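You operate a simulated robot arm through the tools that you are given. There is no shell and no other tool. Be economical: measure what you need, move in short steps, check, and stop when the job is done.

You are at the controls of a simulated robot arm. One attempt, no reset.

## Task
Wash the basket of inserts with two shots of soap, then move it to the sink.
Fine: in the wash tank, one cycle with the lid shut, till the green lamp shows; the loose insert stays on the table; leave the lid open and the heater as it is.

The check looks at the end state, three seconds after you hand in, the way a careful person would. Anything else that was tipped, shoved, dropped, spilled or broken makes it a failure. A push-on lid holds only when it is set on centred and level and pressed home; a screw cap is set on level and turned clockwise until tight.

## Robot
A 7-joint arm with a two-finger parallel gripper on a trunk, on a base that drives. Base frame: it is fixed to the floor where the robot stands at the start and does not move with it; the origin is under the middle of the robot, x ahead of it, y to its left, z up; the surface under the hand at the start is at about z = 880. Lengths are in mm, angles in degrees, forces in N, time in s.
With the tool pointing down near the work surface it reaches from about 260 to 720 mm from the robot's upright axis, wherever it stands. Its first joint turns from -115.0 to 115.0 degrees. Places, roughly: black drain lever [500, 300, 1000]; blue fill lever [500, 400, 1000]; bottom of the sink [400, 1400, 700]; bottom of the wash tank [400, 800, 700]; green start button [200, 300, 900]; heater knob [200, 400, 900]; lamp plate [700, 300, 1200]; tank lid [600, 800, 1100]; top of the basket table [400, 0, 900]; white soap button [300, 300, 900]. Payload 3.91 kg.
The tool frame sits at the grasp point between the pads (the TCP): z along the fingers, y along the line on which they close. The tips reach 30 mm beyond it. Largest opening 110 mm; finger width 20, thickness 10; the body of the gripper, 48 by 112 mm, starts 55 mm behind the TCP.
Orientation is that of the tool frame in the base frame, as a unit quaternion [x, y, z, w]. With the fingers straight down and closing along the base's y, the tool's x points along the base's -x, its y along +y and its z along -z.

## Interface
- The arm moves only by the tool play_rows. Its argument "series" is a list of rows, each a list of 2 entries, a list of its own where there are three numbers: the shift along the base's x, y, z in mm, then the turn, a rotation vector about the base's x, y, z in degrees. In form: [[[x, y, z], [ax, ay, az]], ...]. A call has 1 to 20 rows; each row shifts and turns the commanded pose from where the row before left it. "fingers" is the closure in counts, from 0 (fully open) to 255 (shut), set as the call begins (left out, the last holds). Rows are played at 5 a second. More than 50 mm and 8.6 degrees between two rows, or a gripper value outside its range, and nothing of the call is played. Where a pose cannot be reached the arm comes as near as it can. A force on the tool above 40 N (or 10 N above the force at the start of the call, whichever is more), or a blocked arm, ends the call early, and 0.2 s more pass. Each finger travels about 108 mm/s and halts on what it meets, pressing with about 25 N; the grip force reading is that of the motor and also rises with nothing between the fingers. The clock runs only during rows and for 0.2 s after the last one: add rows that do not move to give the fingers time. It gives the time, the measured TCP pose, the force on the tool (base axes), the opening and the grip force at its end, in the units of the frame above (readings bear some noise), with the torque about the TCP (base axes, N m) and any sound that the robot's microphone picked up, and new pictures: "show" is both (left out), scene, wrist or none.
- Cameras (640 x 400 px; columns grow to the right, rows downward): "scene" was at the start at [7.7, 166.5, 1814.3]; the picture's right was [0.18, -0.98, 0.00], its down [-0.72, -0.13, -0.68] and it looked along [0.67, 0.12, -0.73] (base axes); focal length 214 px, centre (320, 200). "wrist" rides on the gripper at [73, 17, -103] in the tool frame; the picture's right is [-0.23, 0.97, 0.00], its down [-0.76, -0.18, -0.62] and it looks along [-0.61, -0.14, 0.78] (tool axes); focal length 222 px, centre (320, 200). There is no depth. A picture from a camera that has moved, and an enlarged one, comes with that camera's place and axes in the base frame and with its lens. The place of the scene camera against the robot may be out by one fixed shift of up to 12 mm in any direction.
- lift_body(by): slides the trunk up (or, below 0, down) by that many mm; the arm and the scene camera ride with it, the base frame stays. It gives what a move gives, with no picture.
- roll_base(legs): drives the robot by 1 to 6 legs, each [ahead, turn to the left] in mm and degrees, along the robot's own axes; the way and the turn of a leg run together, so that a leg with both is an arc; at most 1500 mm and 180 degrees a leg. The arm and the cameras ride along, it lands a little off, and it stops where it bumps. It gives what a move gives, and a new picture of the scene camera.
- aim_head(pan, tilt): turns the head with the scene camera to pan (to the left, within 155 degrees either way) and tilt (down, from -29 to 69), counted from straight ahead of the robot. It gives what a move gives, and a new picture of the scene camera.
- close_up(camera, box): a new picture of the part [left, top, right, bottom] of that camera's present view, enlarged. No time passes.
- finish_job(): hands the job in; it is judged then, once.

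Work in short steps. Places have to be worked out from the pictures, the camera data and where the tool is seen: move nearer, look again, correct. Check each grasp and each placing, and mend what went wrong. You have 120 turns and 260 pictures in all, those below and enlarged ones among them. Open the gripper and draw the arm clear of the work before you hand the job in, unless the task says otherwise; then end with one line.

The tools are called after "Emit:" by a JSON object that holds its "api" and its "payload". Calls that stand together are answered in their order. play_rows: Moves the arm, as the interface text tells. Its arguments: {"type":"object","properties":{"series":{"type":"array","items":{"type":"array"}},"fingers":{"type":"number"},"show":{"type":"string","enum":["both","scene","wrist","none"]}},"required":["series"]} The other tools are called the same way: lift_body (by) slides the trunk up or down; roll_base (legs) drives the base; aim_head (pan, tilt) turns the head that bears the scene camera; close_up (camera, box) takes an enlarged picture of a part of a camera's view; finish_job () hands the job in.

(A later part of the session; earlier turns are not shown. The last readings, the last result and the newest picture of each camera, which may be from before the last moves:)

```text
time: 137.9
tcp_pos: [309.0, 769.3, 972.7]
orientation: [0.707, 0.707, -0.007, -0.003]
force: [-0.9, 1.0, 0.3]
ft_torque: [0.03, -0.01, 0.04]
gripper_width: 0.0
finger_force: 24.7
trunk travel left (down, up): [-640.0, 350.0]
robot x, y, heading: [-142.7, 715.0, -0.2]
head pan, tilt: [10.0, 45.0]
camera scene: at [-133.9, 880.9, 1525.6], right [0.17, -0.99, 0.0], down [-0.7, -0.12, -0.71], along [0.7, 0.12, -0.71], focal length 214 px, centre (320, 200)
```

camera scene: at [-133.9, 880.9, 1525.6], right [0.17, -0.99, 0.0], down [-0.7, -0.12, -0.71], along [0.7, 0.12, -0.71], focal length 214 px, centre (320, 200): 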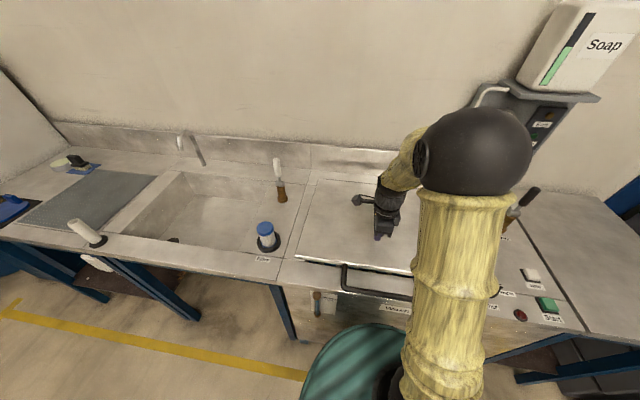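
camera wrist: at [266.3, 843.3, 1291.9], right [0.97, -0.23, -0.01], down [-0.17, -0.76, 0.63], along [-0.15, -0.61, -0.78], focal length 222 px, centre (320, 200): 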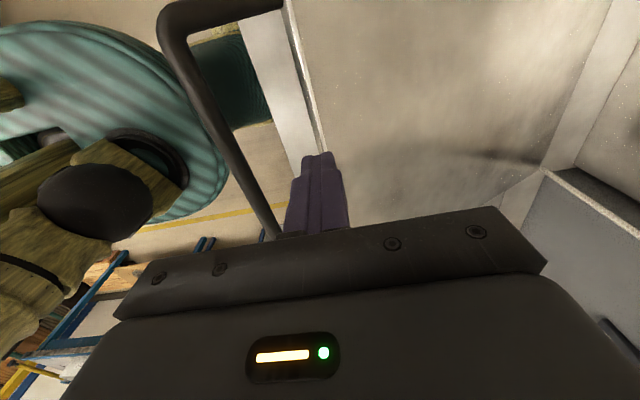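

Nearly shut. I go on in smaller steps until the force rises.

Emit:
{"api": "play_rows", "payload": {"series": [[[0, 0, -6], [0, 0, 0]], [[0, 0, -6], [0, 0, 0]], [[0, 0, -5], [0, 0, 0]], [[0, 0, -5], [0, 0, 0]], [[0, 0, 0], [0, 0, 0]]], "show": "scene"}}

```text
time: 139.1
tcp_pos: [308.2, 769.5, 951.2]
orientation: [0.707, 0.707, -0.007, -0.004]
force: [0.2, 0.0, -0.1]
ft_torque: [0.01, -0.04, -0.03]
gripper_width: 0.0
finger_force: 25.3
trunk travel left (down, up): [-640.0, 350.0]
robot x, y, heading: [-142.7, 711.2, -0.1]
head pan, tilt: [10.0, 45.0]
camera scene: at [-133.9, 880.9, 1525.6], right [0.17, -0.99, 0.0], down [-0.7, -0.12, -0.71], along [0.7, 0.12, -0.71], focal length 214 px, centre (320, 200)
```

scene: 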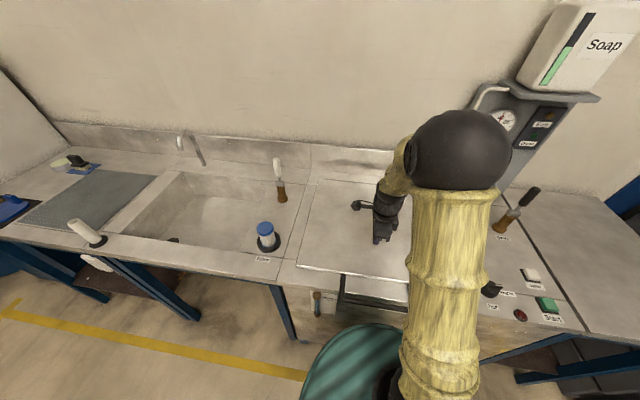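

Emit:
{"api": "play_rows", "payload": {"series": [[[0, 0, -4], [0, 0, 0]], [[0, 0, -4], [0, 0, 0]], [[0, 0, -4], [0, 0, 0]], [[0, 0, 0], [0, 0, 0]]], "show": "scene"}}

Emit:
{"api": "close_up", "payload": {"camera": "scene", "box": [280, 170, 440, 310]}}

```text
time: 140.1
tcp_pos: [308.1, 770.6, 938.7]
orientation: [0.707, 0.707, -0.006, -0.003]
force: [0.7, 0.0, 0.3]
ft_torque: [-0.01, 0.03, 0.01]
gripper_width: 0.0
finger_force: 25.0
trunk travel left (down, up): [-640.0, 350.0]
robot x, y, heading: [-148.2, 719.1, -0.0]
head pan, tilt: [10.0, 45.0]
camera scene: at [-133.9, 880.9, 1525.6], right [0.17, -0.99, 0.0], down [-0.7, -0.12, -0.71], along [0.7, 0.12, -0.71], focal length 214 px, centre (320, 200)
```

scene: 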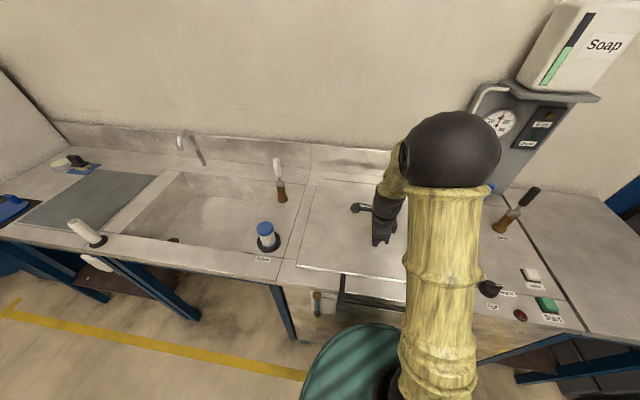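

```text
2.86 times, centred on (360, 240) of scene
camera zoom: at [-133.9, 880.9, 1525.6], right [0.17, -0.99, 0.0], down [-0.7, -0.12, -0.71], along [0.7, 0.12, -0.71], focal length 613 px, centre (206, 86)
```

zoom: 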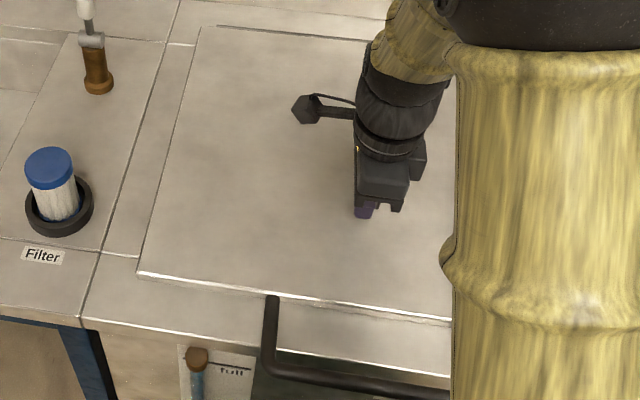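

The lid looks flat and shut now, and it has stopped moving with me. I touch down to press it home.

Emit:
{"api": "play_rows", "payload": {"series": [[[0, 0, -4], [0, 0, 0]], [[0, 0, -4], [0, 0, 0]], [[0, 0, -4], [0, 0, 0]], [[0, 0, 0], [0, 0, 0]]], "show": "none"}}

Emit:
{"api": "play_rows", "payload": {"series": [[[0, 0, -3], [0, 0, 0]], [[0, 0, -3], [0, 0, 0]], [[0, 0, 0], [0, 0, 0]]], "show": "scene"}}

```text
time: 141.2
tcp_pos: [308.2, 769.3, 930.3]
orientation: [0.706, 0.709, -0.003, -0.001]
force: [-7.4, -1.2, 21.0]
ft_torque: [0.15, 0.18, 0.03]
gripper_width: 0.1
finger_force: 24.8
trunk travel left (down, up): [-640.0, 350.0]
robot x, y, heading: [-146.4, 716.2, -0.5]
head pan, tilt: [10.0, 45.0]
stopped in row 4: the force on the tool passed its limit at 42 N (the readings are from after the stop); the commanded pose is now the measured one
```

```text
time: 141.6
tcp_pos: [308.0, 768.9, 932.1]
orientation: [0.707, 0.707, -0.001, -0.001]
force: [-10.9, -2.1, 23.4]
ft_torque: [0.09, 0.29, 0.03]
gripper_width: 0.0
finger_force: 25.3
trunk travel left (down, up): [-640.0, 350.0]
robot x, y, heading: [-147.4, 715.8, -0.3]
head pan, tilt: [10.0, 45.0]
stopped in row 1: the force on the tool passed its limit at 45 N (the readings are from after the stop); the commanded pose is now the measured one
camera scene: at [-137.9, 880.4, 1525.7], right [0.17, -0.99, 0.0], down [-0.7, -0.12, -0.71], along [0.7, 0.12, -0.71], focal length 214 px, centre (320, 200)
```

scene: 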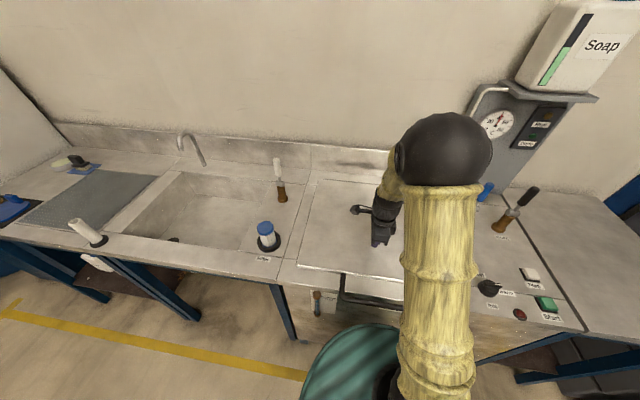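

The lid is shut, with firm resistance at tip height 902. I rise and move over to the Start button, near (196, 287).

Emit:
{"api": "play_rows", "payload": {"series": [[[0, 0, 10], [0, 0, 0]], [[0, 0, 45], [0, 0, 0]], [[0, 0, 45], [0, 0, 0]], [[0, 0, 45], [0, 0, 0]], [[-10, -40, 25], [0, 0, 0]], [[-10, -45, 0], [0, 0, 0]], [[-10, -45, 0], [0, 0, 0]], [[-10, -45, 0], [0, 0, 0]], [[-10, -45, 0], [0, 0, 0]], [[-10, -45, 0], [0, 0, 0]], [[-10, -45, 0], [0, 0, 0]], [[-10, -45, 0], [0, 0, 0]], [[-10, -45, 0], [0, 0, 0]], [[-10, -45, 0], [0, 0, 0]], [[-8, -36, 0], [0, 0, 0]], [[0, 0, 0], [0, 0, 0]]]}}

```text
time: 145.0
tcp_pos: [204.2, 289.9, 1100.2]
orientation: [0.706, 0.708, -0.002, -0.001]
force: [-0.9, -0.2, -0.1]
ft_torque: [-0.01, 0.01, -0.03]
gripper_width: 0.1
finger_force: 24.8
trunk travel left (down, up): [-640.0, 350.0]
robot x, y, heading: [-145.7, 717.5, -0.2]
head pan, tilt: [10.0, 45.0]
camera scene: at [-134.1, 880.9, 1525.6], right [0.17, -0.99, 0.0], down [-0.7, -0.12, -0.71], along [0.7, 0.12, -0.71], focal length 214 px, centre (320, 200)
camera wrist: at [220.9, 362.3, 1200.8], right [0.97, -0.23, 0.0], down [-0.17, -0.76, 0.63], along [-0.14, -0.61, -0.78], focal length 222 px, centre (320, 200)
```

scene: 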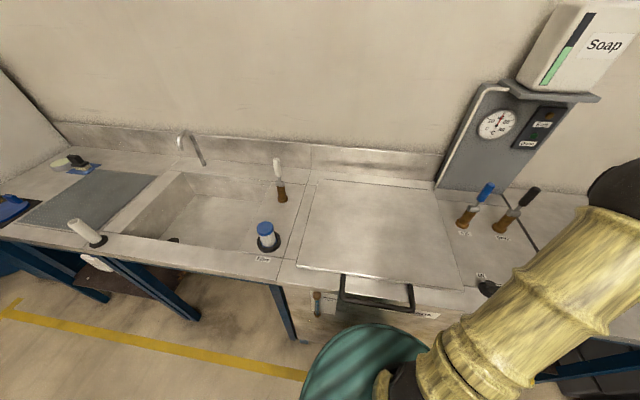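
wrist: 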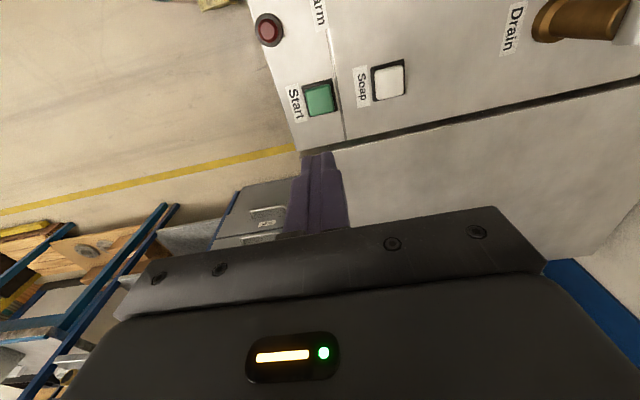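

Start is exactly below, at (203, 290). I go down and press in small steps, as with Soap.

Emit:
{"api": "play_rows", "payload": {"series": [[[0, 0, -45], [0, 0, 0]], [[0, 0, -45], [0, 0, 0]], [[0, 0, -45], [0, 0, 0]], [[0, 0, -20], [0, 0, 0]], [[0, 0, 0], [0, 0, 0]]], "show": "wrist"}}

```text
time: 146.2
tcp_pos: [202.2, 290.7, 944.8]
orientation: [0.707, 0.708, -0.002, 0.0]
force: [0.5, 0.5, 0.2]
ft_torque: [0.01, -0.01, 0.0]
gripper_width: 0.0
finger_force: 24.6
trunk travel left (down, up): [-640.0, 350.0]
robot x, y, heading: [-144.1, 717.8, -0.2]
head pan, tilt: [10.0, 45.0]
camera wrist: at [219.2, 363.2, 1045.3], right [0.97, -0.23, 0.0], down [-0.17, -0.76, 0.63], along [-0.14, -0.61, -0.78], focal length 222 px, centre (320, 200)
```

wrist: 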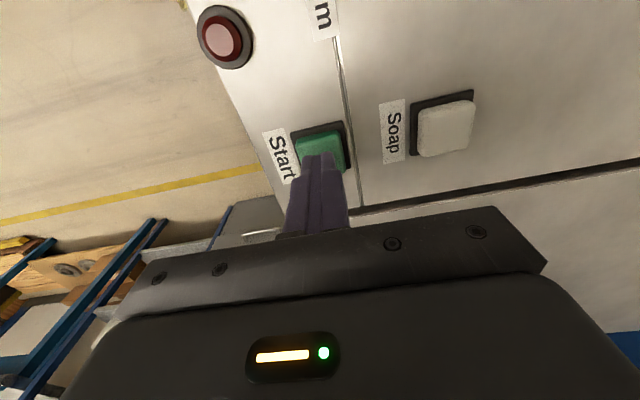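

The tips are over the green button, so I press until it clicks.

Emit:
{"api": "play_rows", "payload": {"series": [[[0, 0, -7], [0, 0, 0]], [[0, 0, -6], [0, 0, 0]], [[0, 0, -3], [0, 0, 0]], [[0, 0, -3], [0, 0, 0]], [[0, 0, -2], [0, 0, 0]], [[0, 0, 0], [0, 0, 0]]], "show": "none"}}

```text
time: 147.6
tcp_pos: [203.3, 289.2, 923.6]
orientation: [0.706, 0.708, -0.003, 0.0]
force: [1.4, 2.4, 4.9]
ft_torque: [0.06, -0.05, 0.0]
gripper_width: 0.0
finger_force: 24.9
trunk travel left (down, up): [-640.0, 350.0]
robot x, y, heading: [-145.4, 716.2, -0.5]
head pan, tilt: [10.0, 45.0]
heard: click
```

It clicked. I release and look at the lamps.

Emit:
{"api": "play_rows", "payload": {"series": [[[0, 0, 20], [0, 0, 0]], [[0, 0, 45], [0, 0, 0]], [[0, 0, 45], [0, 0, 0]], [[0, 0, 45], [0, 0, 0]], [[0, 0, 0], [0, 0, 0]]], "show": "none"}}

Emit:
{"api": "aim_head", "payload": {"pan": -15, "tilt": 25}}

Emit:
{"api": "close_up", "payload": {"camera": "scene", "box": [200, 60, 500, 300]}}

```text
time: 148.8
tcp_pos: [202.9, 288.1, 1078.9]
orientation: [0.706, 0.708, -0.002, 0.0]
force: [-0.9, 0.7, 0.7]
ft_torque: [-0.02, -0.02, 0.0]
gripper_width: 0.0
finger_force: 25.3
trunk travel left (down, up): [-640.0, 350.0]
robot x, y, heading: [-144.0, 716.4, -0.3]
head pan, tilt: [10.0, 45.0]
```

```text
time: 149.7
tcp_pos: [202.4, 289.8, 1078.4]
orientation: [0.707, 0.708, -0.002, 0.0]
force: [-0.1, 0.4, -0.8]
ft_torque: [0.0, 0.01, 0.0]
gripper_width: 0.1
finger_force: 25.1
trunk travel left (down, up): [-640.0, 350.0]
robot x, y, heading: [-149.4, 716.3, -0.3]
head pan, tilt: [-15.0, 25.0]
camera scene: at [-125.2, 842.9, 1556.1], right [-0.26, -0.97, 0.0], down [-0.41, 0.11, -0.91], along [0.87, -0.24, -0.42], focal length 214 px, centre (320, 200)
```

scene: 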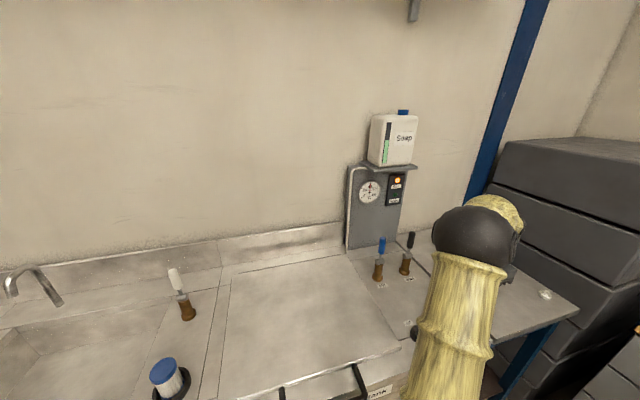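

```text
1.67 times, centred on (350, 180) of scene
camera zoom: at [-125.2, 842.9, 1556.1], right [-0.26, -0.97, 0.0], down [-0.41, 0.11, -0.91], along [0.87, -0.24, -0.42], focal length 358 px, centre (270, 233)
```

zoom: 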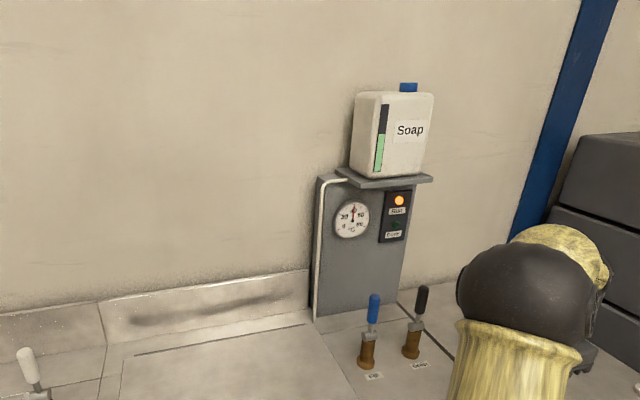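

The Run lamp is lit, so the cycle is running. Meanwhile I bring the hand back over the lid's handle, without touching it.

Emit:
{"api": "play_rows", "payload": {"series": [[[-5, 40, 20], [0, 0, 0]], [[-8, 45, 10], [0, 0, 0]], [[-8, 45, 0], [0, 0, 0]], [[-8, 45, 0], [0, 0, 0]], [[-8, 45, 0], [0, 0, 0]], [[-8, 45, 0], [0, 0, 0]], [[-8, 45, 0], [0, 0, 0]], [[-8, 45, 0], [0, 0, 0]], [[-8, 45, 0], [0, 0, 0]], [[-6, 45, 0], [0, 0, 0]], [[0, 40, 0], [0, 0, 0]], [[0, 0, 0], [0, 0, 0]]], "fingers": 0}}

```text
time: 152.3
tcp_pos: [127.9, 774.7, 1108.0]
orientation: [0.706, 0.708, -0.002, -0.001]
force: [-0.6, -0.3, 0.3]
ft_torque: [0.01, 0.03, -0.05]
gripper_width: 109.9
finger_force: 0.0
trunk travel left (down, up): [-640.0, 350.0]
robot x, y, heading: [-146.0, 715.4, -0.2]
head pan, tilt: [-15.0, 25.0]
camera scene: at [-125.4, 842.9, 1556.2], right [-0.26, -0.96, 0.0], down [-0.41, 0.11, -0.91], along [0.87, -0.24, -0.42], focal length 214 px, centre (320, 200)
camera wrist: at [144.4, 847.4, 1209.1], right [0.97, -0.23, 0.0], down [-0.17, -0.76, 0.63], along [-0.14, -0.61, -0.78], focal length 222 px, centre (320, 200)
```

scene: 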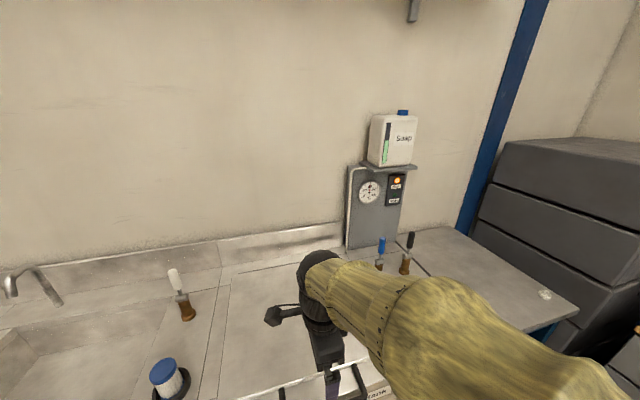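
wrist: 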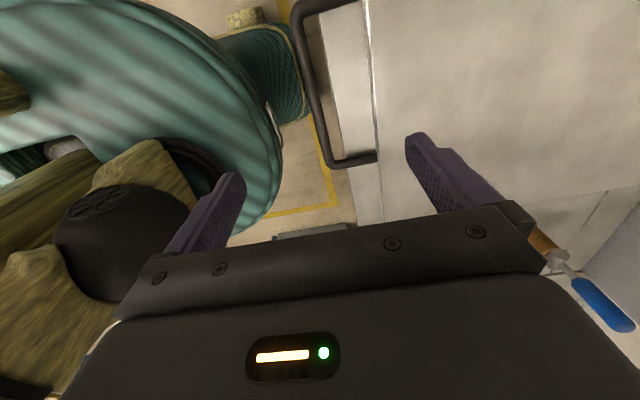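

The bar runs at x ≈ 121, overhanging the machine's front. I come lower over it to judge its height above the counter.

Emit:
{"api": "play_rows", "payload": {"series": [[[-4, -4, -35], [0, 0, 0]], [[-3, 0, -35], [0, 0, 0]], [[0, 0, -30], [0, 0, 0]], [[0, 0, 0], [0, 0, 0]], [[0, 0, 0], [0, 0, 0]]], "show": "both"}}

Emit:
{"api": "close_up", "payload": {"camera": "wrist", "box": [220, 40, 460, 230]}}

```text
time: 153.5
tcp_pos: [134.3, 774.3, 1017.5]
orientation: [0.707, 0.708, -0.002, -0.001]
force: [-1.0, -0.1, -0.2]
ft_torque: [0.0, 0.02, -0.01]
gripper_width: 109.7
finger_force: 0.1
out of reach, approached as far as the arm can: row 3
trunk travel left (down, up): [-640.0, 350.0]
robot x, y, heading: [-146.1, 717.0, -0.2]
head pan, tilt: [-15.0, 25.0]
camera scene: at [-125.3, 842.9, 1556.2], right [-0.26, -0.97, 0.0], down [-0.41, 0.11, -0.91], along [0.87, -0.24, -0.42], focal length 214 px, centre (320, 200)
camera wrist: at [150.7, 847.6, 1118.0], right [0.97, -0.23, 0.0], down [-0.17, -0.76, 0.63], along [-0.14, -0.61, -0.78], focal length 222 px, centre (320, 200)
```

scene: 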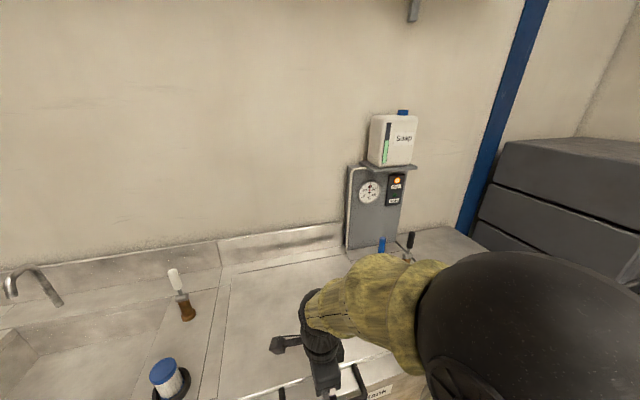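
wrist: 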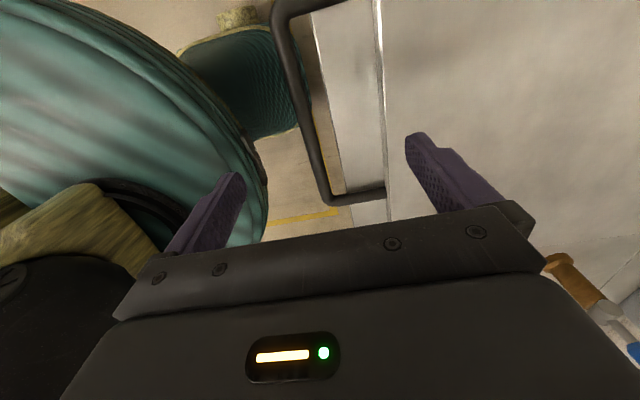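

```text
2.11 times, centred on (340, 135) of wrist
camera zoom: at [150.7, 847.6, 1118.0], right [0.97, -0.23, 0.0], down [-0.17, -0.76, 0.63], along [-0.14, -0.61, -0.78], focal length 468 px, centre (278, 337)
```

zoom: 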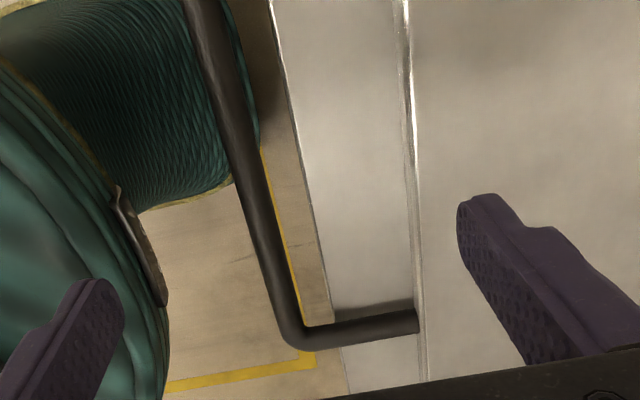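

The bar overhangs the machine's front edge by a small gap (bar x ≈ 119, counter edge x ≈ 144), and I'm at the arm's minimum reach. I raise the hand a bit and back the base off by 90 mm.

Emit:
{"api": "play_rows", "payload": {"series": [[[0, 0, 40], [0, 0, 0]], [[0, 0, 0], [0, 0, 0]]], "show": "none"}}

Emit:
{"api": "roll_base", "payload": {"legs": [[-90, 0]]}}

Emit:
{"api": "close_up", "payload": {"camera": "scene", "box": [320, 90, 480, 230]}}

```text
time: 154.1
tcp_pos: [133.4, 773.0, 1058.2]
orientation: [0.706, 0.708, -0.002, 0.0]
force: [0.9, -0.4, -0.5]
ft_torque: [0.0, 0.03, 0.0]
gripper_width: 109.9
finger_force: 0.0
trunk travel left (down, up): [-640.0, 350.0]
robot x, y, heading: [-146.1, 716.5, -0.5]
head pan, tilt: [-15.0, 25.0]
```

```text
time: 155.3
tcp_pos: [43.9, 774.1, 1058.3]
orientation: [0.707, 0.707, -0.002, -0.001]
force: [-1.2, 0.4, 0.2]
ft_torque: [-0.01, -0.05, 0.06]
gripper_width: 110.1
finger_force: 0.0
trunk travel left (down, up): [-640.0, 350.0]
robot x, y, heading: [-230.6, 717.9, -0.2]
head pan, tilt: [-15.0, 25.0]
camera scene: at [-215.5, 843.2, 1556.3], right [-0.26, -0.96, 0.0], down [-0.41, 0.11, -0.91], along [0.87, -0.24, -0.42], focal length 214 px, centre (320, 200)
```

scene: 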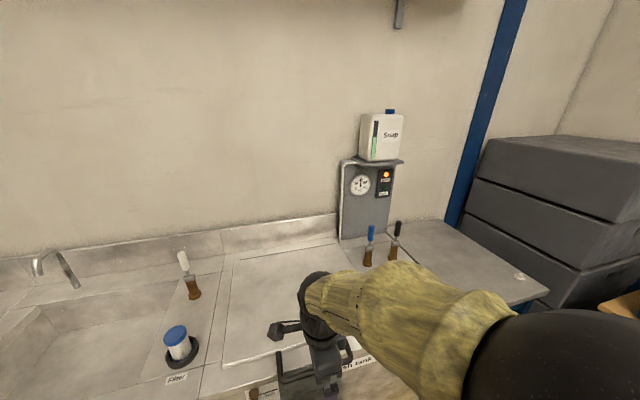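

```text
2.86 times, centred on (400, 160) of scene
camera zoom: at [-215.5, 843.2, 1556.3], right [-0.26, -0.96, 0.0], down [-0.41, 0.11, -0.91], along [0.87, -0.24, -0.42], focal length 613 px, centre (91, 314)
```

zoom: 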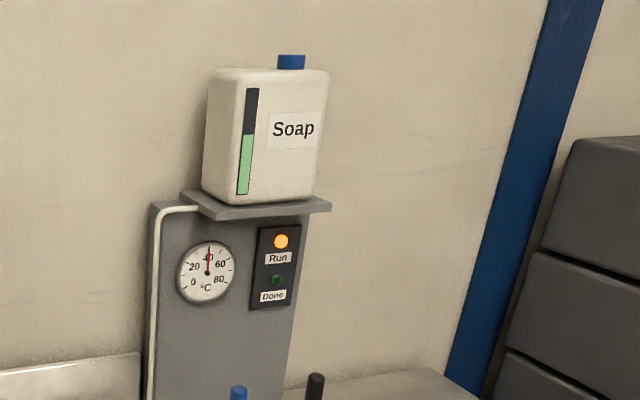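

Still running. I bring the hand over the bar with the fingers partly open (34 mm) while waiting, and look.

Emit:
{"api": "play_rows", "payload": {"series": [[[35, -4, 0], [0, 0, 0]], [[34, 0, -30], [0, 0, 0]], [[0, 0, -35], [0, 0, 0]], [[0, 0, 0], [0, 0, 0]], [[0, 0, 0], [0, 0, 0]], [[0, 0, 0], [0, 0, 0]], [[0, 0, 0], [0, 0, 0]], [[0, 0, 0], [0, 0, 0]], [[0, 0, 0], [0, 0, 0]], [[0, 0, 0], [0, 0, 0]], [[0, 0, 0], [0, 0, 0]], [[0, 0, 0], [0, 0, 0]], [[0, 0, 0], [0, 0, 0]], [[0, 0, 0], [0, 0, 0]], [[0, 0, 0], [0, 0, 0]]], "fingers": 176}}

Emit:
{"api": "close_up", "payload": {"camera": "wrist", "box": [200, 60, 440, 240]}}

```text
time: 158.5
tcp_pos: [113.4, 770.6, 992.4]
orientation: [0.708, 0.706, -0.001, 0.001]
force: [-0.4, 0.4, 0.1]
ft_torque: [0.01, 0.02, -0.01]
gripper_width: 33.9
finger_force: 0.1
trunk travel left (down, up): [-640.0, 350.0]
robot x, y, heading: [-236.6, 716.7, -0.1]
head pan, tilt: [-15.0, 25.0]
camera scene: at [-214.2, 843.2, 1556.2], right [-0.26, -0.96, 0.0], down [-0.41, 0.11, -0.91], along [0.87, -0.24, -0.42], focal length 214 px, centre (320, 200)
camera wrist: at [130.1, 842.6, 1093.9], right [0.97, -0.23, 0.0], down [-0.18, -0.76, 0.63], along [-0.14, -0.61, -0.78], focal length 222 px, centre (320, 200)
```

scene: 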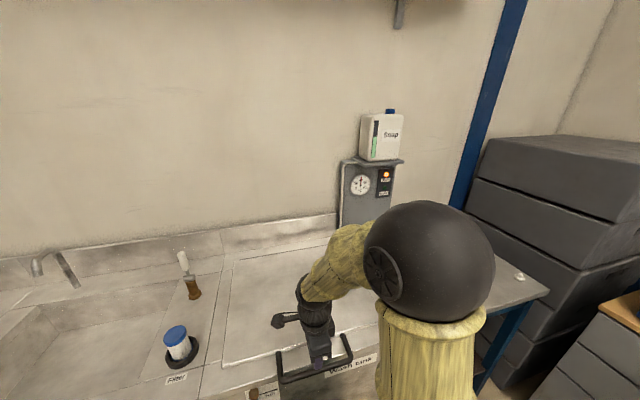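
wrist: 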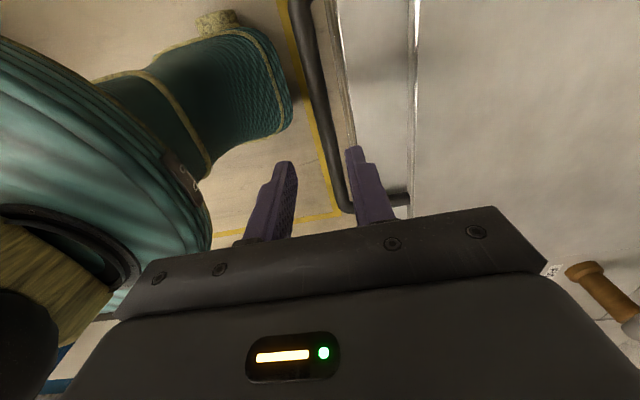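

```text
2.22 times, centred on (320, 150) of wrist
camera zoom: at [130.1, 842.6, 1093.9], right [0.97, -0.23, 0.0], down [-0.18, -0.76, 0.63], along [-0.14, -0.61, -0.78], focal length 494 px, centre (320, 311)
```

zoom: 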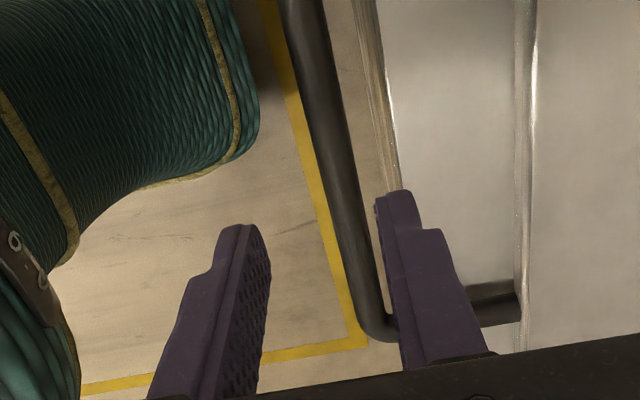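

The gap behind the bar is too tight for a vertical finger, so I'll tilt the tool 30° forward: the upper finger then passes above the counter. I rise, back off a little more and tilt while the cycle goes on.

Emit:
{"api": "play_rows", "payload": {"series": [[[0, 0, 40], [0, 0, 0]], [[0, 0, 20], [0, 0, 0]], [[0, 0, 0], [0, 0, 0]]], "show": "none"}}

Emit:
{"api": "roll_base", "payload": {"legs": [[-80, 0]]}}

Emit:
{"api": "play_rows", "payload": {"series": [[[20, 0, 0], [0, -7.5, 0]], [[20, 0, 0], [0, -7.5, 0]], [[20, 0, 0], [0, -7.5, 0]], [[10, 0, 0], [0, -7.5, 0]], [[0, 0, 0], [0, 0, 0]], [[0, 0, 0], [0, 0, 0]], [[0, 0, 0], [0, 0, 0]], [[0, 0, 0], [0, 0, 0]], [[0, 0, 0], [0, 0, 0]], [[0, 0, 0], [0, 0, 0]], [[0, 0, 0], [0, 0, 0]], [[0, 0, 0], [0, 0, 0]], [[0, 0, 0], [0, 0, 0]], [[0, 0, 0], [0, 0, 0]]], "fingers": 137}}

```text
time: 159.3
tcp_pos: [113.8, 770.3, 1052.4]
orientation: [0.707, 0.707, -0.002, -0.001]
force: [0.0, 0.2, 0.1]
ft_torque: [0.0, 0.01, -0.01]
gripper_width: 34.4
finger_force: 0.2
trunk travel left (down, up): [-640.0, 350.0]
robot x, y, heading: [-234.2, 715.6, 0.0]
head pan, tilt: [-15.0, 25.0]
```

```text
time: 160.4
tcp_pos: [32.2, 770.3, 1052.0]
orientation: [0.708, 0.706, -0.002, 0.0]
force: [0.5, -0.6, 0.2]
ft_torque: [-0.01, -0.01, -0.01]
gripper_width: 34.2
finger_force: 0.0
trunk travel left (down, up): [-640.0, 350.0]
robot x, y, heading: [-316.9, 719.8, -0.3]
head pan, tilt: [-15.0, 25.0]
camera scene: at [-295.6, 843.5, 1556.3], right [-0.26, -0.96, 0.0], down [-0.41, 0.11, -0.91], along [0.87, -0.24, -0.42], focal length 214 px, centre (320, 200)
```

scene: 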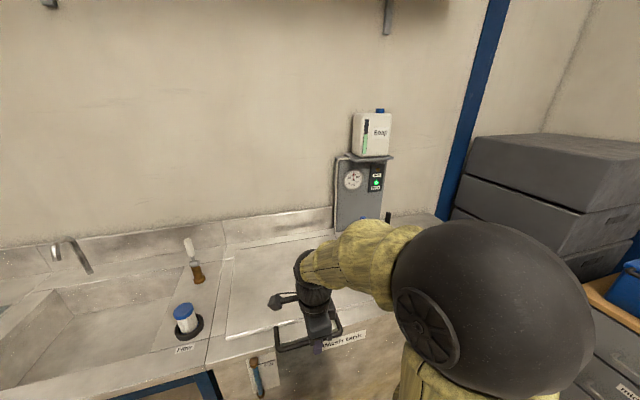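

```text
time: 163.4
tcp_pos: [103.1, 770.7, 1052.3]
orientation: [0.684, 0.683, 0.181, 0.183]
force: [0.1, -1.4, -0.2]
ft_torque: [0.02, 0.01, 0.02]
gripper_width: 50.7
finger_force: 0.0
trunk travel left (down, up): [-640.0, 350.0]
robot x, y, heading: [-316.0, 715.1, -0.5]
head pan, tilt: [-15.0, 25.0]
camera scene: at [-294.2, 843.5, 1556.2], right [-0.26, -0.96, 0.0], down [-0.41, 0.11, -0.91], along [0.87, -0.24, -0.42], focal length 214 px, centre (320, 200)
camera wrist: at [66.7, 842.7, 1147.8], right [0.84, -0.23, 0.48], down [-0.47, -0.76, 0.45], along [0.27, -0.61, -0.75], focal length 222 px, centre (320, 200)
```

scene: 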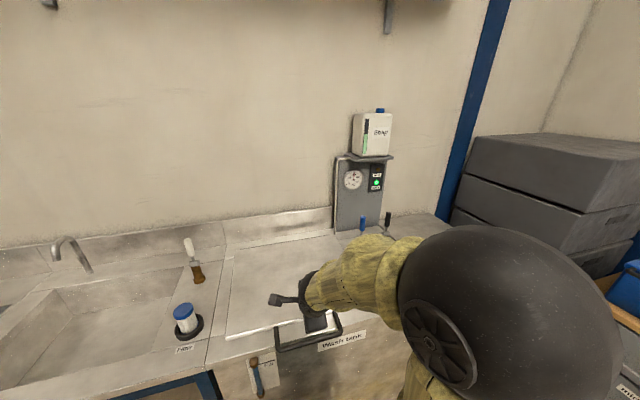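
wrist: 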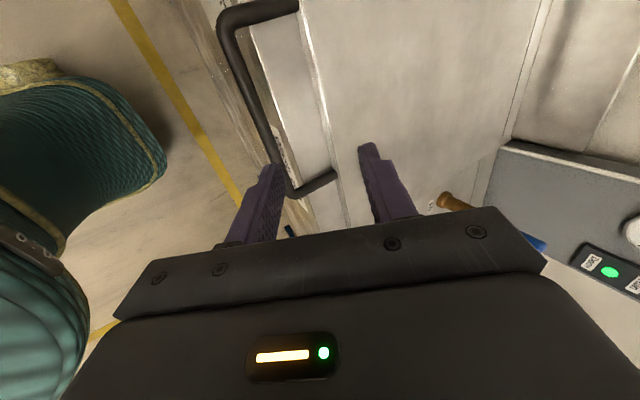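

The green Done lamp is lit: the cycle is over. I put the bar at about (120, 895), so with the tool tilted 30° I aim for TCP (107, 917); first I come to z 945 and look.

Emit:
{"api": "play_rows", "payload": {"series": [[[4, 0, -40], [0, 0, 0]], [[0, 0, -40], [0, 0, 0]], [[0, 0, -27], [0, 0, 0]], [[0, 0, 0], [0, 0, 0]]]}}

Emit:
{"api": "close_up", "payload": {"camera": "wrist", "box": [180, 40, 440, 240]}}

Emit:
{"api": "close_up", "payload": {"camera": "scene", "box": [230, 210, 400, 380]}}

```text
time: 164.4
tcp_pos: [115.0, 772.0, 947.2]
orientation: [0.684, 0.683, 0.181, 0.182]
force: [0.0, -0.1, -0.1]
ft_torque: [0.05, 0.03, -0.02]
gripper_width: 51.1
finger_force: 0.1
out of reach, approached as far as the arm can: row 3
trunk travel left (down, up): [-640.0, 350.0]
robot x, y, heading: [-314.6, 719.5, -0.4]
head pan, tilt: [-15.0, 25.0]
camera scene: at [-293.7, 843.3, 1556.2], right [-0.26, -0.96, 0.0], down [-0.41, 0.11, -0.91], along [0.87, -0.24, -0.42], focal length 214 px, centre (320, 200)
camera wrist: at [78.4, 844.8, 1043.2], right [0.84, -0.23, 0.48], down [-0.47, -0.76, 0.45], along [0.26, -0.61, -0.75], focal length 222 px, centre (320, 200)
```

scene: 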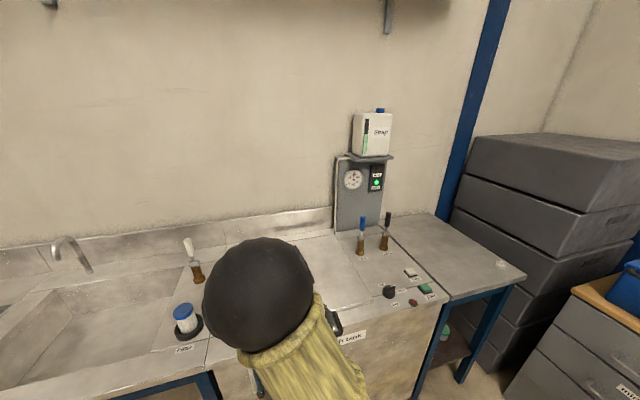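
wrist: 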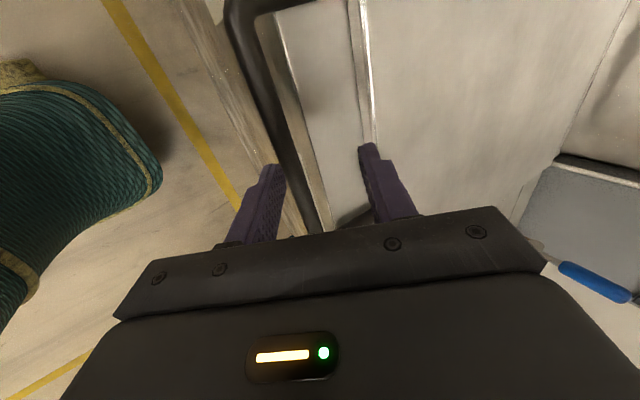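

```text
2.00 times, centred on (310, 140) of wrist
camera zoom: at [78.4, 844.8, 1043.2], right [0.84, -0.23, 0.48], down [-0.47, -0.76, 0.45], along [0.26, -0.61, -0.75], focal length 444 px, centre (340, 320)
```

zoom: 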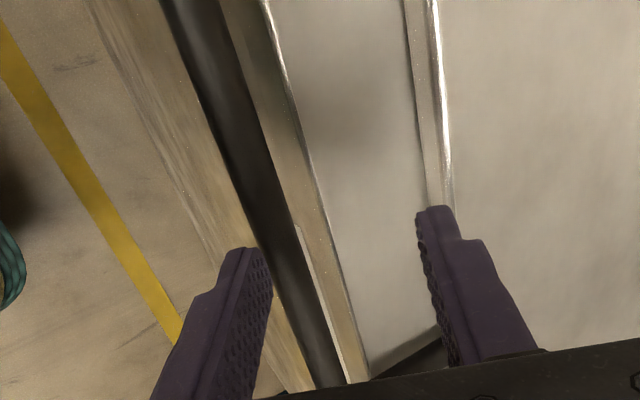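

```text
2.35 times, centred on (315, 295) of scene
camera zoom: at [-293.7, 843.3, 1556.2], right [-0.26, -0.96, 0.0], down [-0.41, 0.11, -0.91], along [0.87, -0.24, -0.42], focal length 505 px, centre (332, -24)
```

zoom: 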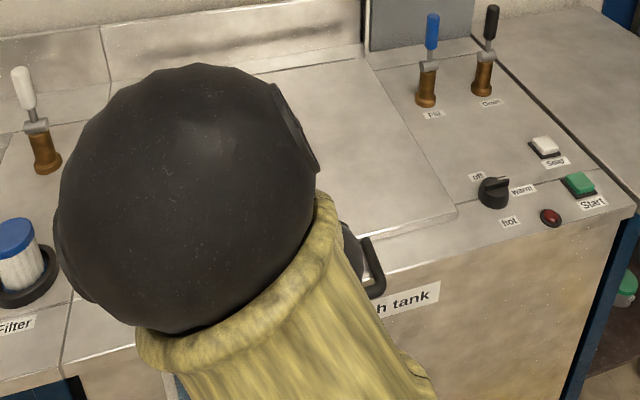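

The arm is at its limit here, so I open the fingers wider for margin and let the trunk do the last 30 mm down.

Emit:
{"api": "play_rows", "payload": {"series": [[[0, 0, 0], [0, 0, 0]], [[0, 0, 0], [0, 0, 0]]], "fingers": 60, "show": "none"}}

Emit:
{"api": "lift_body", "payload": {"by": -30}}

Emit:
{"api": "close_up", "payload": {"camera": "wrist", "box": [140, 40, 460, 240]}}

```text
time: 165.0
tcp_pos: [114.8, 772.8, 946.8]
orientation: [0.684, 0.683, 0.181, 0.182]
force: [0.3, 0.8, -0.1]
ft_torque: [0.03, 0.01, -0.04]
gripper_width: 84.2
finger_force: 0.1
trunk travel left (down, up): [-640.0, 350.0]
robot x, y, heading: [-313.9, 716.9, -0.6]
head pan, tilt: [-15.0, 25.0]
```

```text
time: 165.8
tcp_pos: [115.5, 772.2, 917.5]
orientation: [0.684, 0.683, 0.181, 0.182]
force: [-0.7, 0.3, -0.3]
ft_torque: [-0.03, 0.01, 0.0]
gripper_width: 84.1
finger_force: 0.1
trunk travel left (down, up): [-610.0, 380.0]
robot x, y, heading: [-314.6, 716.8, -0.3]
head pan, tilt: [-15.0, 25.0]
```

```text
2.00 times, centred on (300, 140) of wrist
camera zoom: at [78.1, 844.9, 1013.4], right [0.84, -0.23, 0.48], down [-0.47, -0.76, 0.45], along [0.26, -0.61, -0.75], focal length 444 px, centre (360, 320)
```

zoom: 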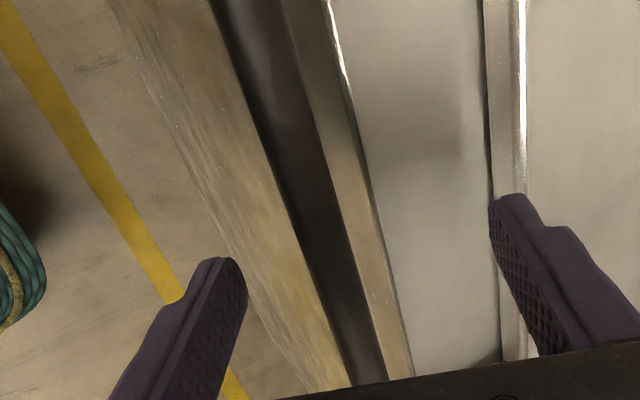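

The bar is between the fingers, with the upper finger above the counter. I close.

Emit:
{"api": "play_rows", "payload": {"series": [[[0, 0, 0], [0, 0, 0]], [[0, 0, 0], [0, 0, 0]], [[0, 0, 0], [0, 0, 0]], [[0, 0, 0], [0, 0, 0]], [[0, 0, 0], [0, 0, 0]]], "fingers": 255, "show": "wrist"}}

```text
time: 167.0
tcp_pos: [109.2, 771.0, 916.6]
orientation: [0.684, 0.683, 0.179, 0.182]
force: [-35.2, 0.9, -3.4]
ft_torque: [-1.22, 0.64, 0.25]
gripper_width: 15.7
finger_force: 45.3
trunk travel left (down, up): [-610.0, 380.0]
robot x, y, heading: [-312.9, 721.6, -0.1]
head pan, tilt: [-15.0, 25.0]
camera wrist: at [73.0, 844.7, 1013.4], right [0.85, -0.23, 0.48], down [-0.46, -0.76, 0.46], along [0.26, -0.61, -0.75], focal length 222 px, centre (320, 200)
```

wrist: 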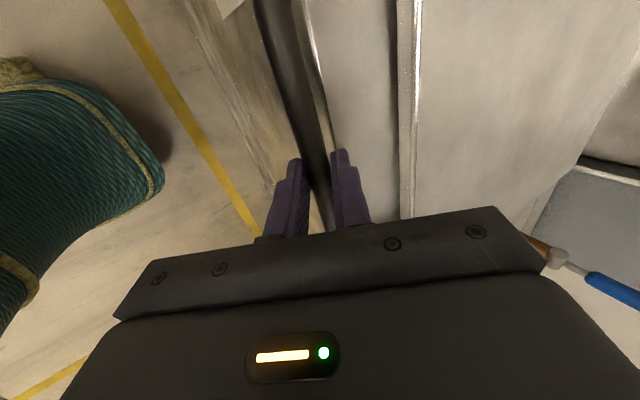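

Gripped at 15.7 mm, with a sideways preload from the offset. I relax it by 6 mm and start to raise the lid along its arc.

Emit:
{"api": "play_rows", "payload": {"series": [[[-6, 0, 3], [0, 0, 0]], [[0, 0, 9], [0, 0, 0]], [[0.6, 0, 12], [0, 0, 0]], [[0.8, 0, 12], [0, 0, 0]], [[1.2, 0, 12], [0, 0, 0]], [[1.4, 0, 12], [0, 0, 0]], [[0, 0, 0], [0, 0, 0]]], "show": "scene"}}

```text
time: 168.6
tcp_pos: [114.7, 772.3, 979.7]
orientation: [0.685, 0.682, 0.182, 0.182]
force: [-20.0, -13.4, 3.4]
ft_torque: [-0.41, 0.29, 0.69]
gripper_width: 15.6
finger_force: 44.8
out of reach, approached as far as the arm can: row 1
trunk travel left (down, up): [-610.0, 380.0]
robot x, y, heading: [-313.7, 717.3, -0.5]
head pan, tilt: [-15.0, 25.0]
camera scene: at [-297.4, 841.6, 1526.5], right [-0.26, -0.96, 0.0], down [-0.41, 0.11, -0.91], along [0.88, -0.24, -0.42], focal length 214 px, centre (320, 200)
```

scene: 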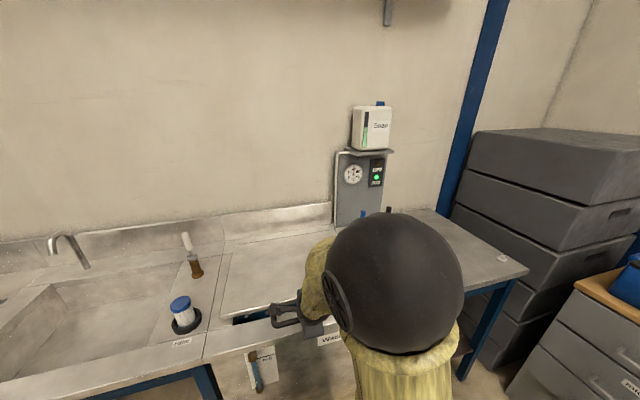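

The lid is rising. I ease x and y by a few millimetres and continue the arc.

Emit:
{"api": "play_rows", "payload": {"series": [[[-3, -2, 14], [0, 0, 0]], [[1.5, -1, 17], [0, 0, 0]], [[3, 0, 17], [0, 0, 0]], [[4, 0, 17], [0, 0, 0]], [[4.5, 0, 17], [0, 0, 0]], [[5, 0, 16.5], [0, 0, 0]], [[5.5, 0, 16.5], [0, 0, 0]], [[0, 0, 0], [0, 0, 0]]], "show": "scene"}}

```text
time: 170.4
tcp_pos: [141.0, 771.3, 1092.3]
orientation: [0.683, 0.684, 0.18, 0.182]
force: [29.2, 15.3, -12.5]
ft_torque: [0.35, -0.34, 0.98]
gripper_width: 15.7
finger_force: 45.2
trunk travel left (down, up): [-610.0, 380.0]
robot x, y, heading: [-314.6, 714.8, -0.5]
head pan, tilt: [-15.0, 25.0]
camera scene: at [-288.1, 846.3, 1525.7], right [-0.26, -0.96, 0.0], down [-0.41, 0.11, -0.9], along [0.87, -0.24, -0.43], focal length 214 px, centre (320, 200)
```

scene: 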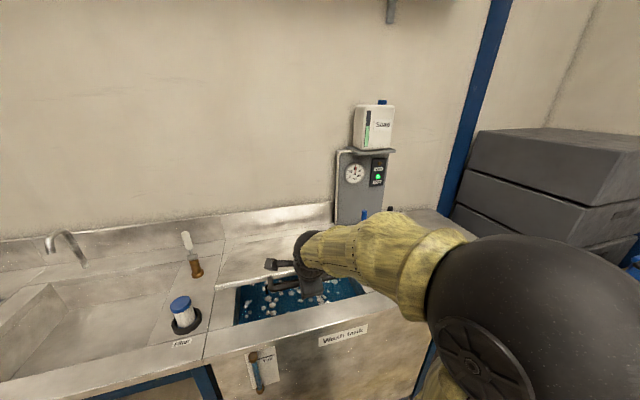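

Now the bar pulls toward +x, so I add a few millimetres in x and go on.

Emit:
{"api": "play_rows", "payload": {"series": [[[6, 2, 2], [0, 0, 0]], [[7, 0, 16.5], [0, 0, 0]], [[7, 0, 16.3], [0, 0, 0]], [[7.5, 0, 16.1], [0, 0, 0]], [[8, 0, 15.8], [0, 0, 0]], [[8.5, 0, 15.5], [0, 0, 0]], [[9, 0, 15.2], [0, 0, 0]], [[0, 0, 0], [0, 0, 0]]], "show": "none"}}

```text
time: 172.2
tcp_pos: [189.9, 772.9, 1190.8]
orientation: [0.685, 0.682, 0.18, 0.182]
force: [-1.0, 0.8, -2.1]
ft_torque: [-0.52, 0.17, 0.43]
gripper_width: 15.7
finger_force: 45.1
trunk travel left (down, up): [-610.0, 380.0]
robot x, y, heading: [-316.8, 715.9, -0.2]
head pan, tilt: [-15.0, 25.0]
```

The forces are back to nearly zero. I continue the arc.

Emit:
{"api": "play_rows", "payload": {"series": [[[9.6, 0, 14.8], [0, 0, 0]], [[10.1, 0, 14.5], [0, 0, 0]], [[10.6, 0, 14.1], [0, 0, 0]], [[11.1, 0, 13.7], [0, 0, 0]], [[11.6, 0, 13.3], [0, 0, 0]], [[12, 0, 12.9], [0, 0, 0]], [[12.5, 0, 12.5], [0, 0, 0]], [[12.9, 0, 12], [0, 0, 0]], [[0, 0, 0], [0, 0, 0]]], "show": "scene"}}

```text
time: 174.2
tcp_pos: [281.6, 772.3, 1298.9]
orientation: [0.684, 0.683, 0.181, 0.182]
force: [-0.9, 3.7, 0.9]
ft_torque: [0.2, 0.02, 0.73]
gripper_width: 15.9
finger_force: 45.4
trunk travel left (down, up): [-610.0, 380.0]
robot x, y, heading: [-312.0, 716.6, -0.3]
head pan, tilt: [-15.0, 25.0]
camera scene: at [-294.3, 844.3, 1526.2], right [-0.26, -0.96, 0.0], down [-0.41, 0.11, -0.91], along [0.87, -0.24, -0.42], focal length 214 px, centre (320, 200)
```

scene: 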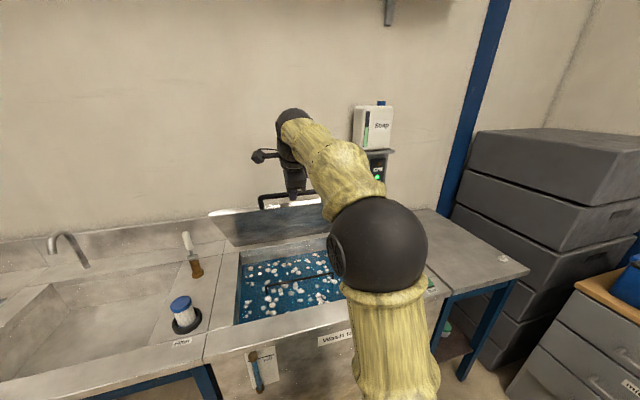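

The lid is at about 49° and holds by itself. I release the bar, draw the hand back, raise the trunk, and then push the lid fully up from its inner side.

Emit:
{"api": "play_rows", "payload": {"series": [[[0, 0, 0], [0, 0, 0]], [[0, 0, 0], [0, 0, 0]], [[-13, 0, 23], [0, 0, 0]], [[-20, 0, 35], [0, 0, 0]], [[-30, 0, 30], [0, 0, 0]], [[-45, 0, 0], [0, 0, 0]], [[-45, 0, 0], [0, 0, 0]], [[-20, 0, 0], [0, 0, 0]], [[0, 0, 0], [0, 0, 0]]], "fingers": 60, "show": "none"}}

Emit:
{"api": "lift_body", "payload": {"by": 240}}

Emit:
{"api": "aim_head", "payload": {"pan": 0, "tilt": 45}}

```text
time: 176.2
tcp_pos: [108.3, 772.1, 1385.0]
orientation: [0.684, 0.683, 0.18, 0.182]
force: [-0.3, -0.1, -1.4]
ft_torque: [-0.03, 0.03, 0.01]
gripper_width: 84.4
finger_force: 0.1
trunk travel left (down, up): [-610.0, 380.0]
robot x, y, heading: [-310.7, 712.6, -0.4]
head pan, tilt: [-15.0, 25.0]
```

```text
time: 178.7
tcp_pos: [108.5, 770.8, 1625.9]
orientation: [0.684, 0.683, 0.181, 0.182]
force: [-1.5, 1.2, -0.1]
ft_torque: [-0.01, -0.02, -0.01]
gripper_width: 84.5
finger_force: 0.0
trunk travel left (down, up): [-850.0, 140.0]
robot x, y, heading: [-313.3, 715.5, -0.0]
head pan, tilt: [-15.0, 25.0]
```

```text
time: 179.5
tcp_pos: [108.2, 771.7, 1625.6]
orientation: [0.684, 0.683, 0.179, 0.182]
force: [-0.1, 1.0, -0.5]
ft_torque: [-0.01, 0.0, -0.02]
gripper_width: 84.1
finger_force: 0.0
trunk travel left (down, up): [-850.0, 140.0]
robot x, y, heading: [-316.1, 716.3, -0.4]
head pan, tilt: [0.0, 45.0]
camera scene: at [-301.8, 867.3, 1735.7], right [-0.01, -1.0, 0.0], down [-0.71, 0.0, -0.71], along [0.71, 0.0, -0.71], focal length 214 px, centre (320, 200)
```

scene: 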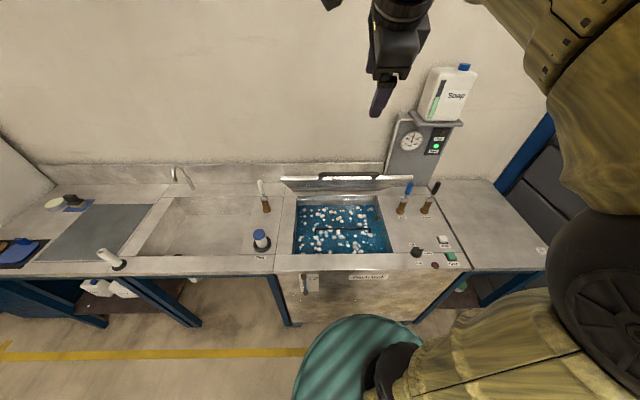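

The lid stays half open and the green lamp still shows. I lower the closed hand in front of the lid and then drive forward.

Emit:
{"api": "play_rows", "payload": {"series": [[[0, 0, -49], [0, 0, 0]], [[0, 0, -49], [0, 0, 0]], [[0, 0, -49], [0, 0, 0]], [[0, 0, -49], [0, 0, 0]], [[0, 0, -49], [0, 0, 0]], [[0, 0, -49], [0, 0, 0]], [[0, 0, -49], [0, 0, 0]], [[0, 0, -49], [0, 0, 0]], [[0, 0, -49], [0, 0, 0]], [[0, 0, 0], [0, 0, 0]]], "fingers": 255, "show": "none"}}

Emit:
{"api": "roll_base", "payload": {"legs": [[165, 0]]}}

```text
time: 181.7
tcp_pos: [106.0, 751.8, 1183.5]
orientation: [0.71, 0.665, 0.167, 0.161]
force: [0.4, -4.7, 2.7]
ft_torque: [0.33, 0.09, 0.17]
gripper_width: 0.0
finger_force: 24.6
out of reach, approached as far as the arm can: row 9
trunk travel left (down, up): [-850.0, 140.0]
robot x, y, heading: [-315.5, 715.6, -0.5]
head pan, tilt: [0.0, 45.0]
```

```text
time: 183.3
tcp_pos: [269.7, 770.7, 1185.5]
orientation: [0.691, 0.684, 0.171, 0.159]
force: [0.1, -1.3, 0.2]
ft_torque: [0.03, 0.02, -0.03]
gripper_width: 0.0
finger_force: 24.8
trunk travel left (down, up): [-850.0, 140.0]
robot x, y, heading: [-149.5, 713.1, -0.3]
head pan, tilt: [0.0, 45.0]
camera scene: at [-136.4, 866.5, 1735.6], right [0.0, -1.0, 0.0], down [-0.71, 0.0, -0.71], along [0.71, 0.0, -0.71], focal length 214 px, centre (320, 200)
```

scene: 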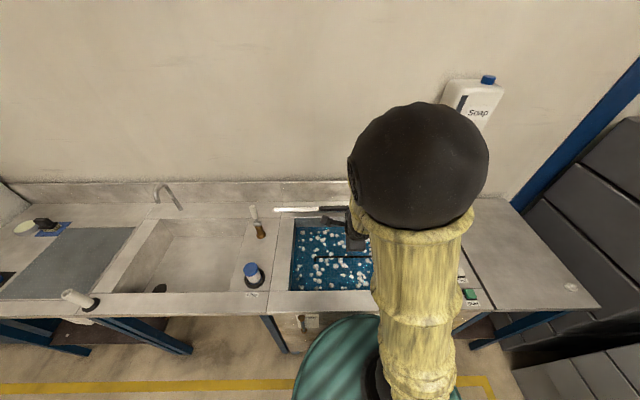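

The hand is in front of the lid. I draw back 40 mm and raise the trunk so that the fingers are level with the handle bar, and push the bar backward along its arc.

Emit:
{"api": "play_rows", "payload": {"series": [[[-40, 0, 0], [0, 0, 0]], [[0, 0, 0], [0, 0, 0]]], "show": "none"}}

Emit:
{"api": "lift_body", "payload": {"by": 105}}

Emit:
{"api": "play_rows", "payload": {"series": [[[0, 0, 0], [0, 0, 0]]]}}

```text
time: 183.9
tcp_pos: [254.7, 776.6, 1196.6]
orientation: [0.691, 0.684, 0.171, 0.159]
force: [-0.4, 0.2, -0.5]
ft_torque: [0.0, 0.0, -0.01]
gripper_width: 0.1
finger_force: 25.3
out of reach, approached as far as the arm can: row 1
trunk travel left (down, up): [-850.0, 140.0]
robot x, y, heading: [-151.1, 714.0, -0.0]
head pan, tilt: [0.0, 45.0]
```

```text
time: 185.2
tcp_pos: [256.7, 777.3, 1301.3]
orientation: [0.691, 0.684, 0.171, 0.158]
force: [-0.9, 0.0, 0.3]
ft_torque: [0.0, -0.02, -0.01]
gripper_width: 0.1
finger_force: 24.8
trunk travel left (down, up): [-955.0, 35.0]
robot x, y, heading: [-148.2, 718.2, -0.4]
head pan, tilt: [0.0, 45.0]
```

```text
time: 185.6
tcp_pos: [255.4, 775.5, 1300.9]
orientation: [0.691, 0.684, 0.171, 0.158]
force: [-0.3, 0.1, -0.9]
ft_torque: [-0.01, -0.03, -0.01]
gripper_width: 0.0
finger_force: 24.8
trunk travel left (down, up): [-955.0, 35.0]
robot x, y, heading: [-148.4, 716.1, -0.2]
head pan, tilt: [0.0, 45.0]
camera scene: at [-137.1, 866.6, 1840.6], right [0.0, -1.0, 0.0], down [-0.71, 0.0, -0.71], along [0.71, 0.0, -0.71], focal length 214 px, centre (320, 200)
camera wrist: at [223.4, 847.3, 1400.5], right [0.87, -0.24, 0.44], down [-0.45, -0.77, 0.46], along [0.22, -0.59, -0.77], focal length 222 px, centre (320, 200)
```

scene: 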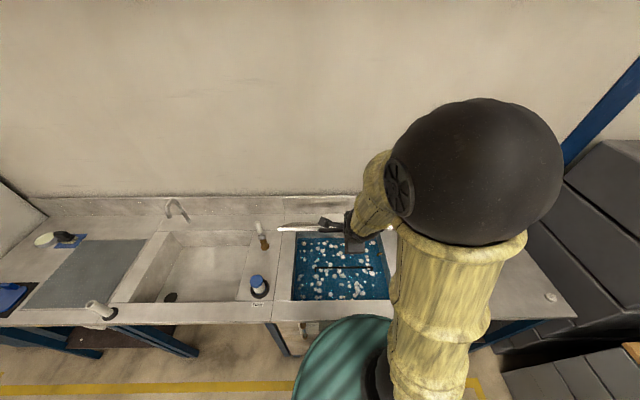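
wrist: 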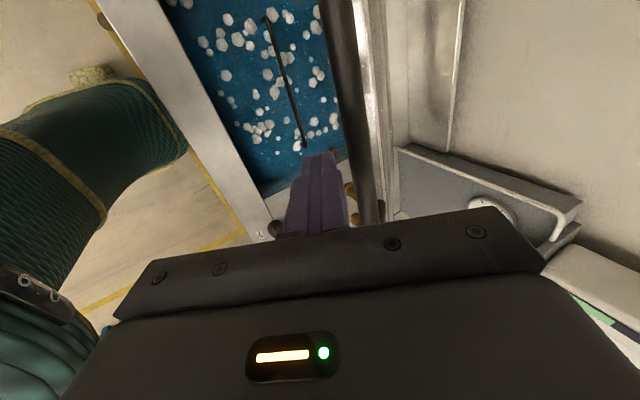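

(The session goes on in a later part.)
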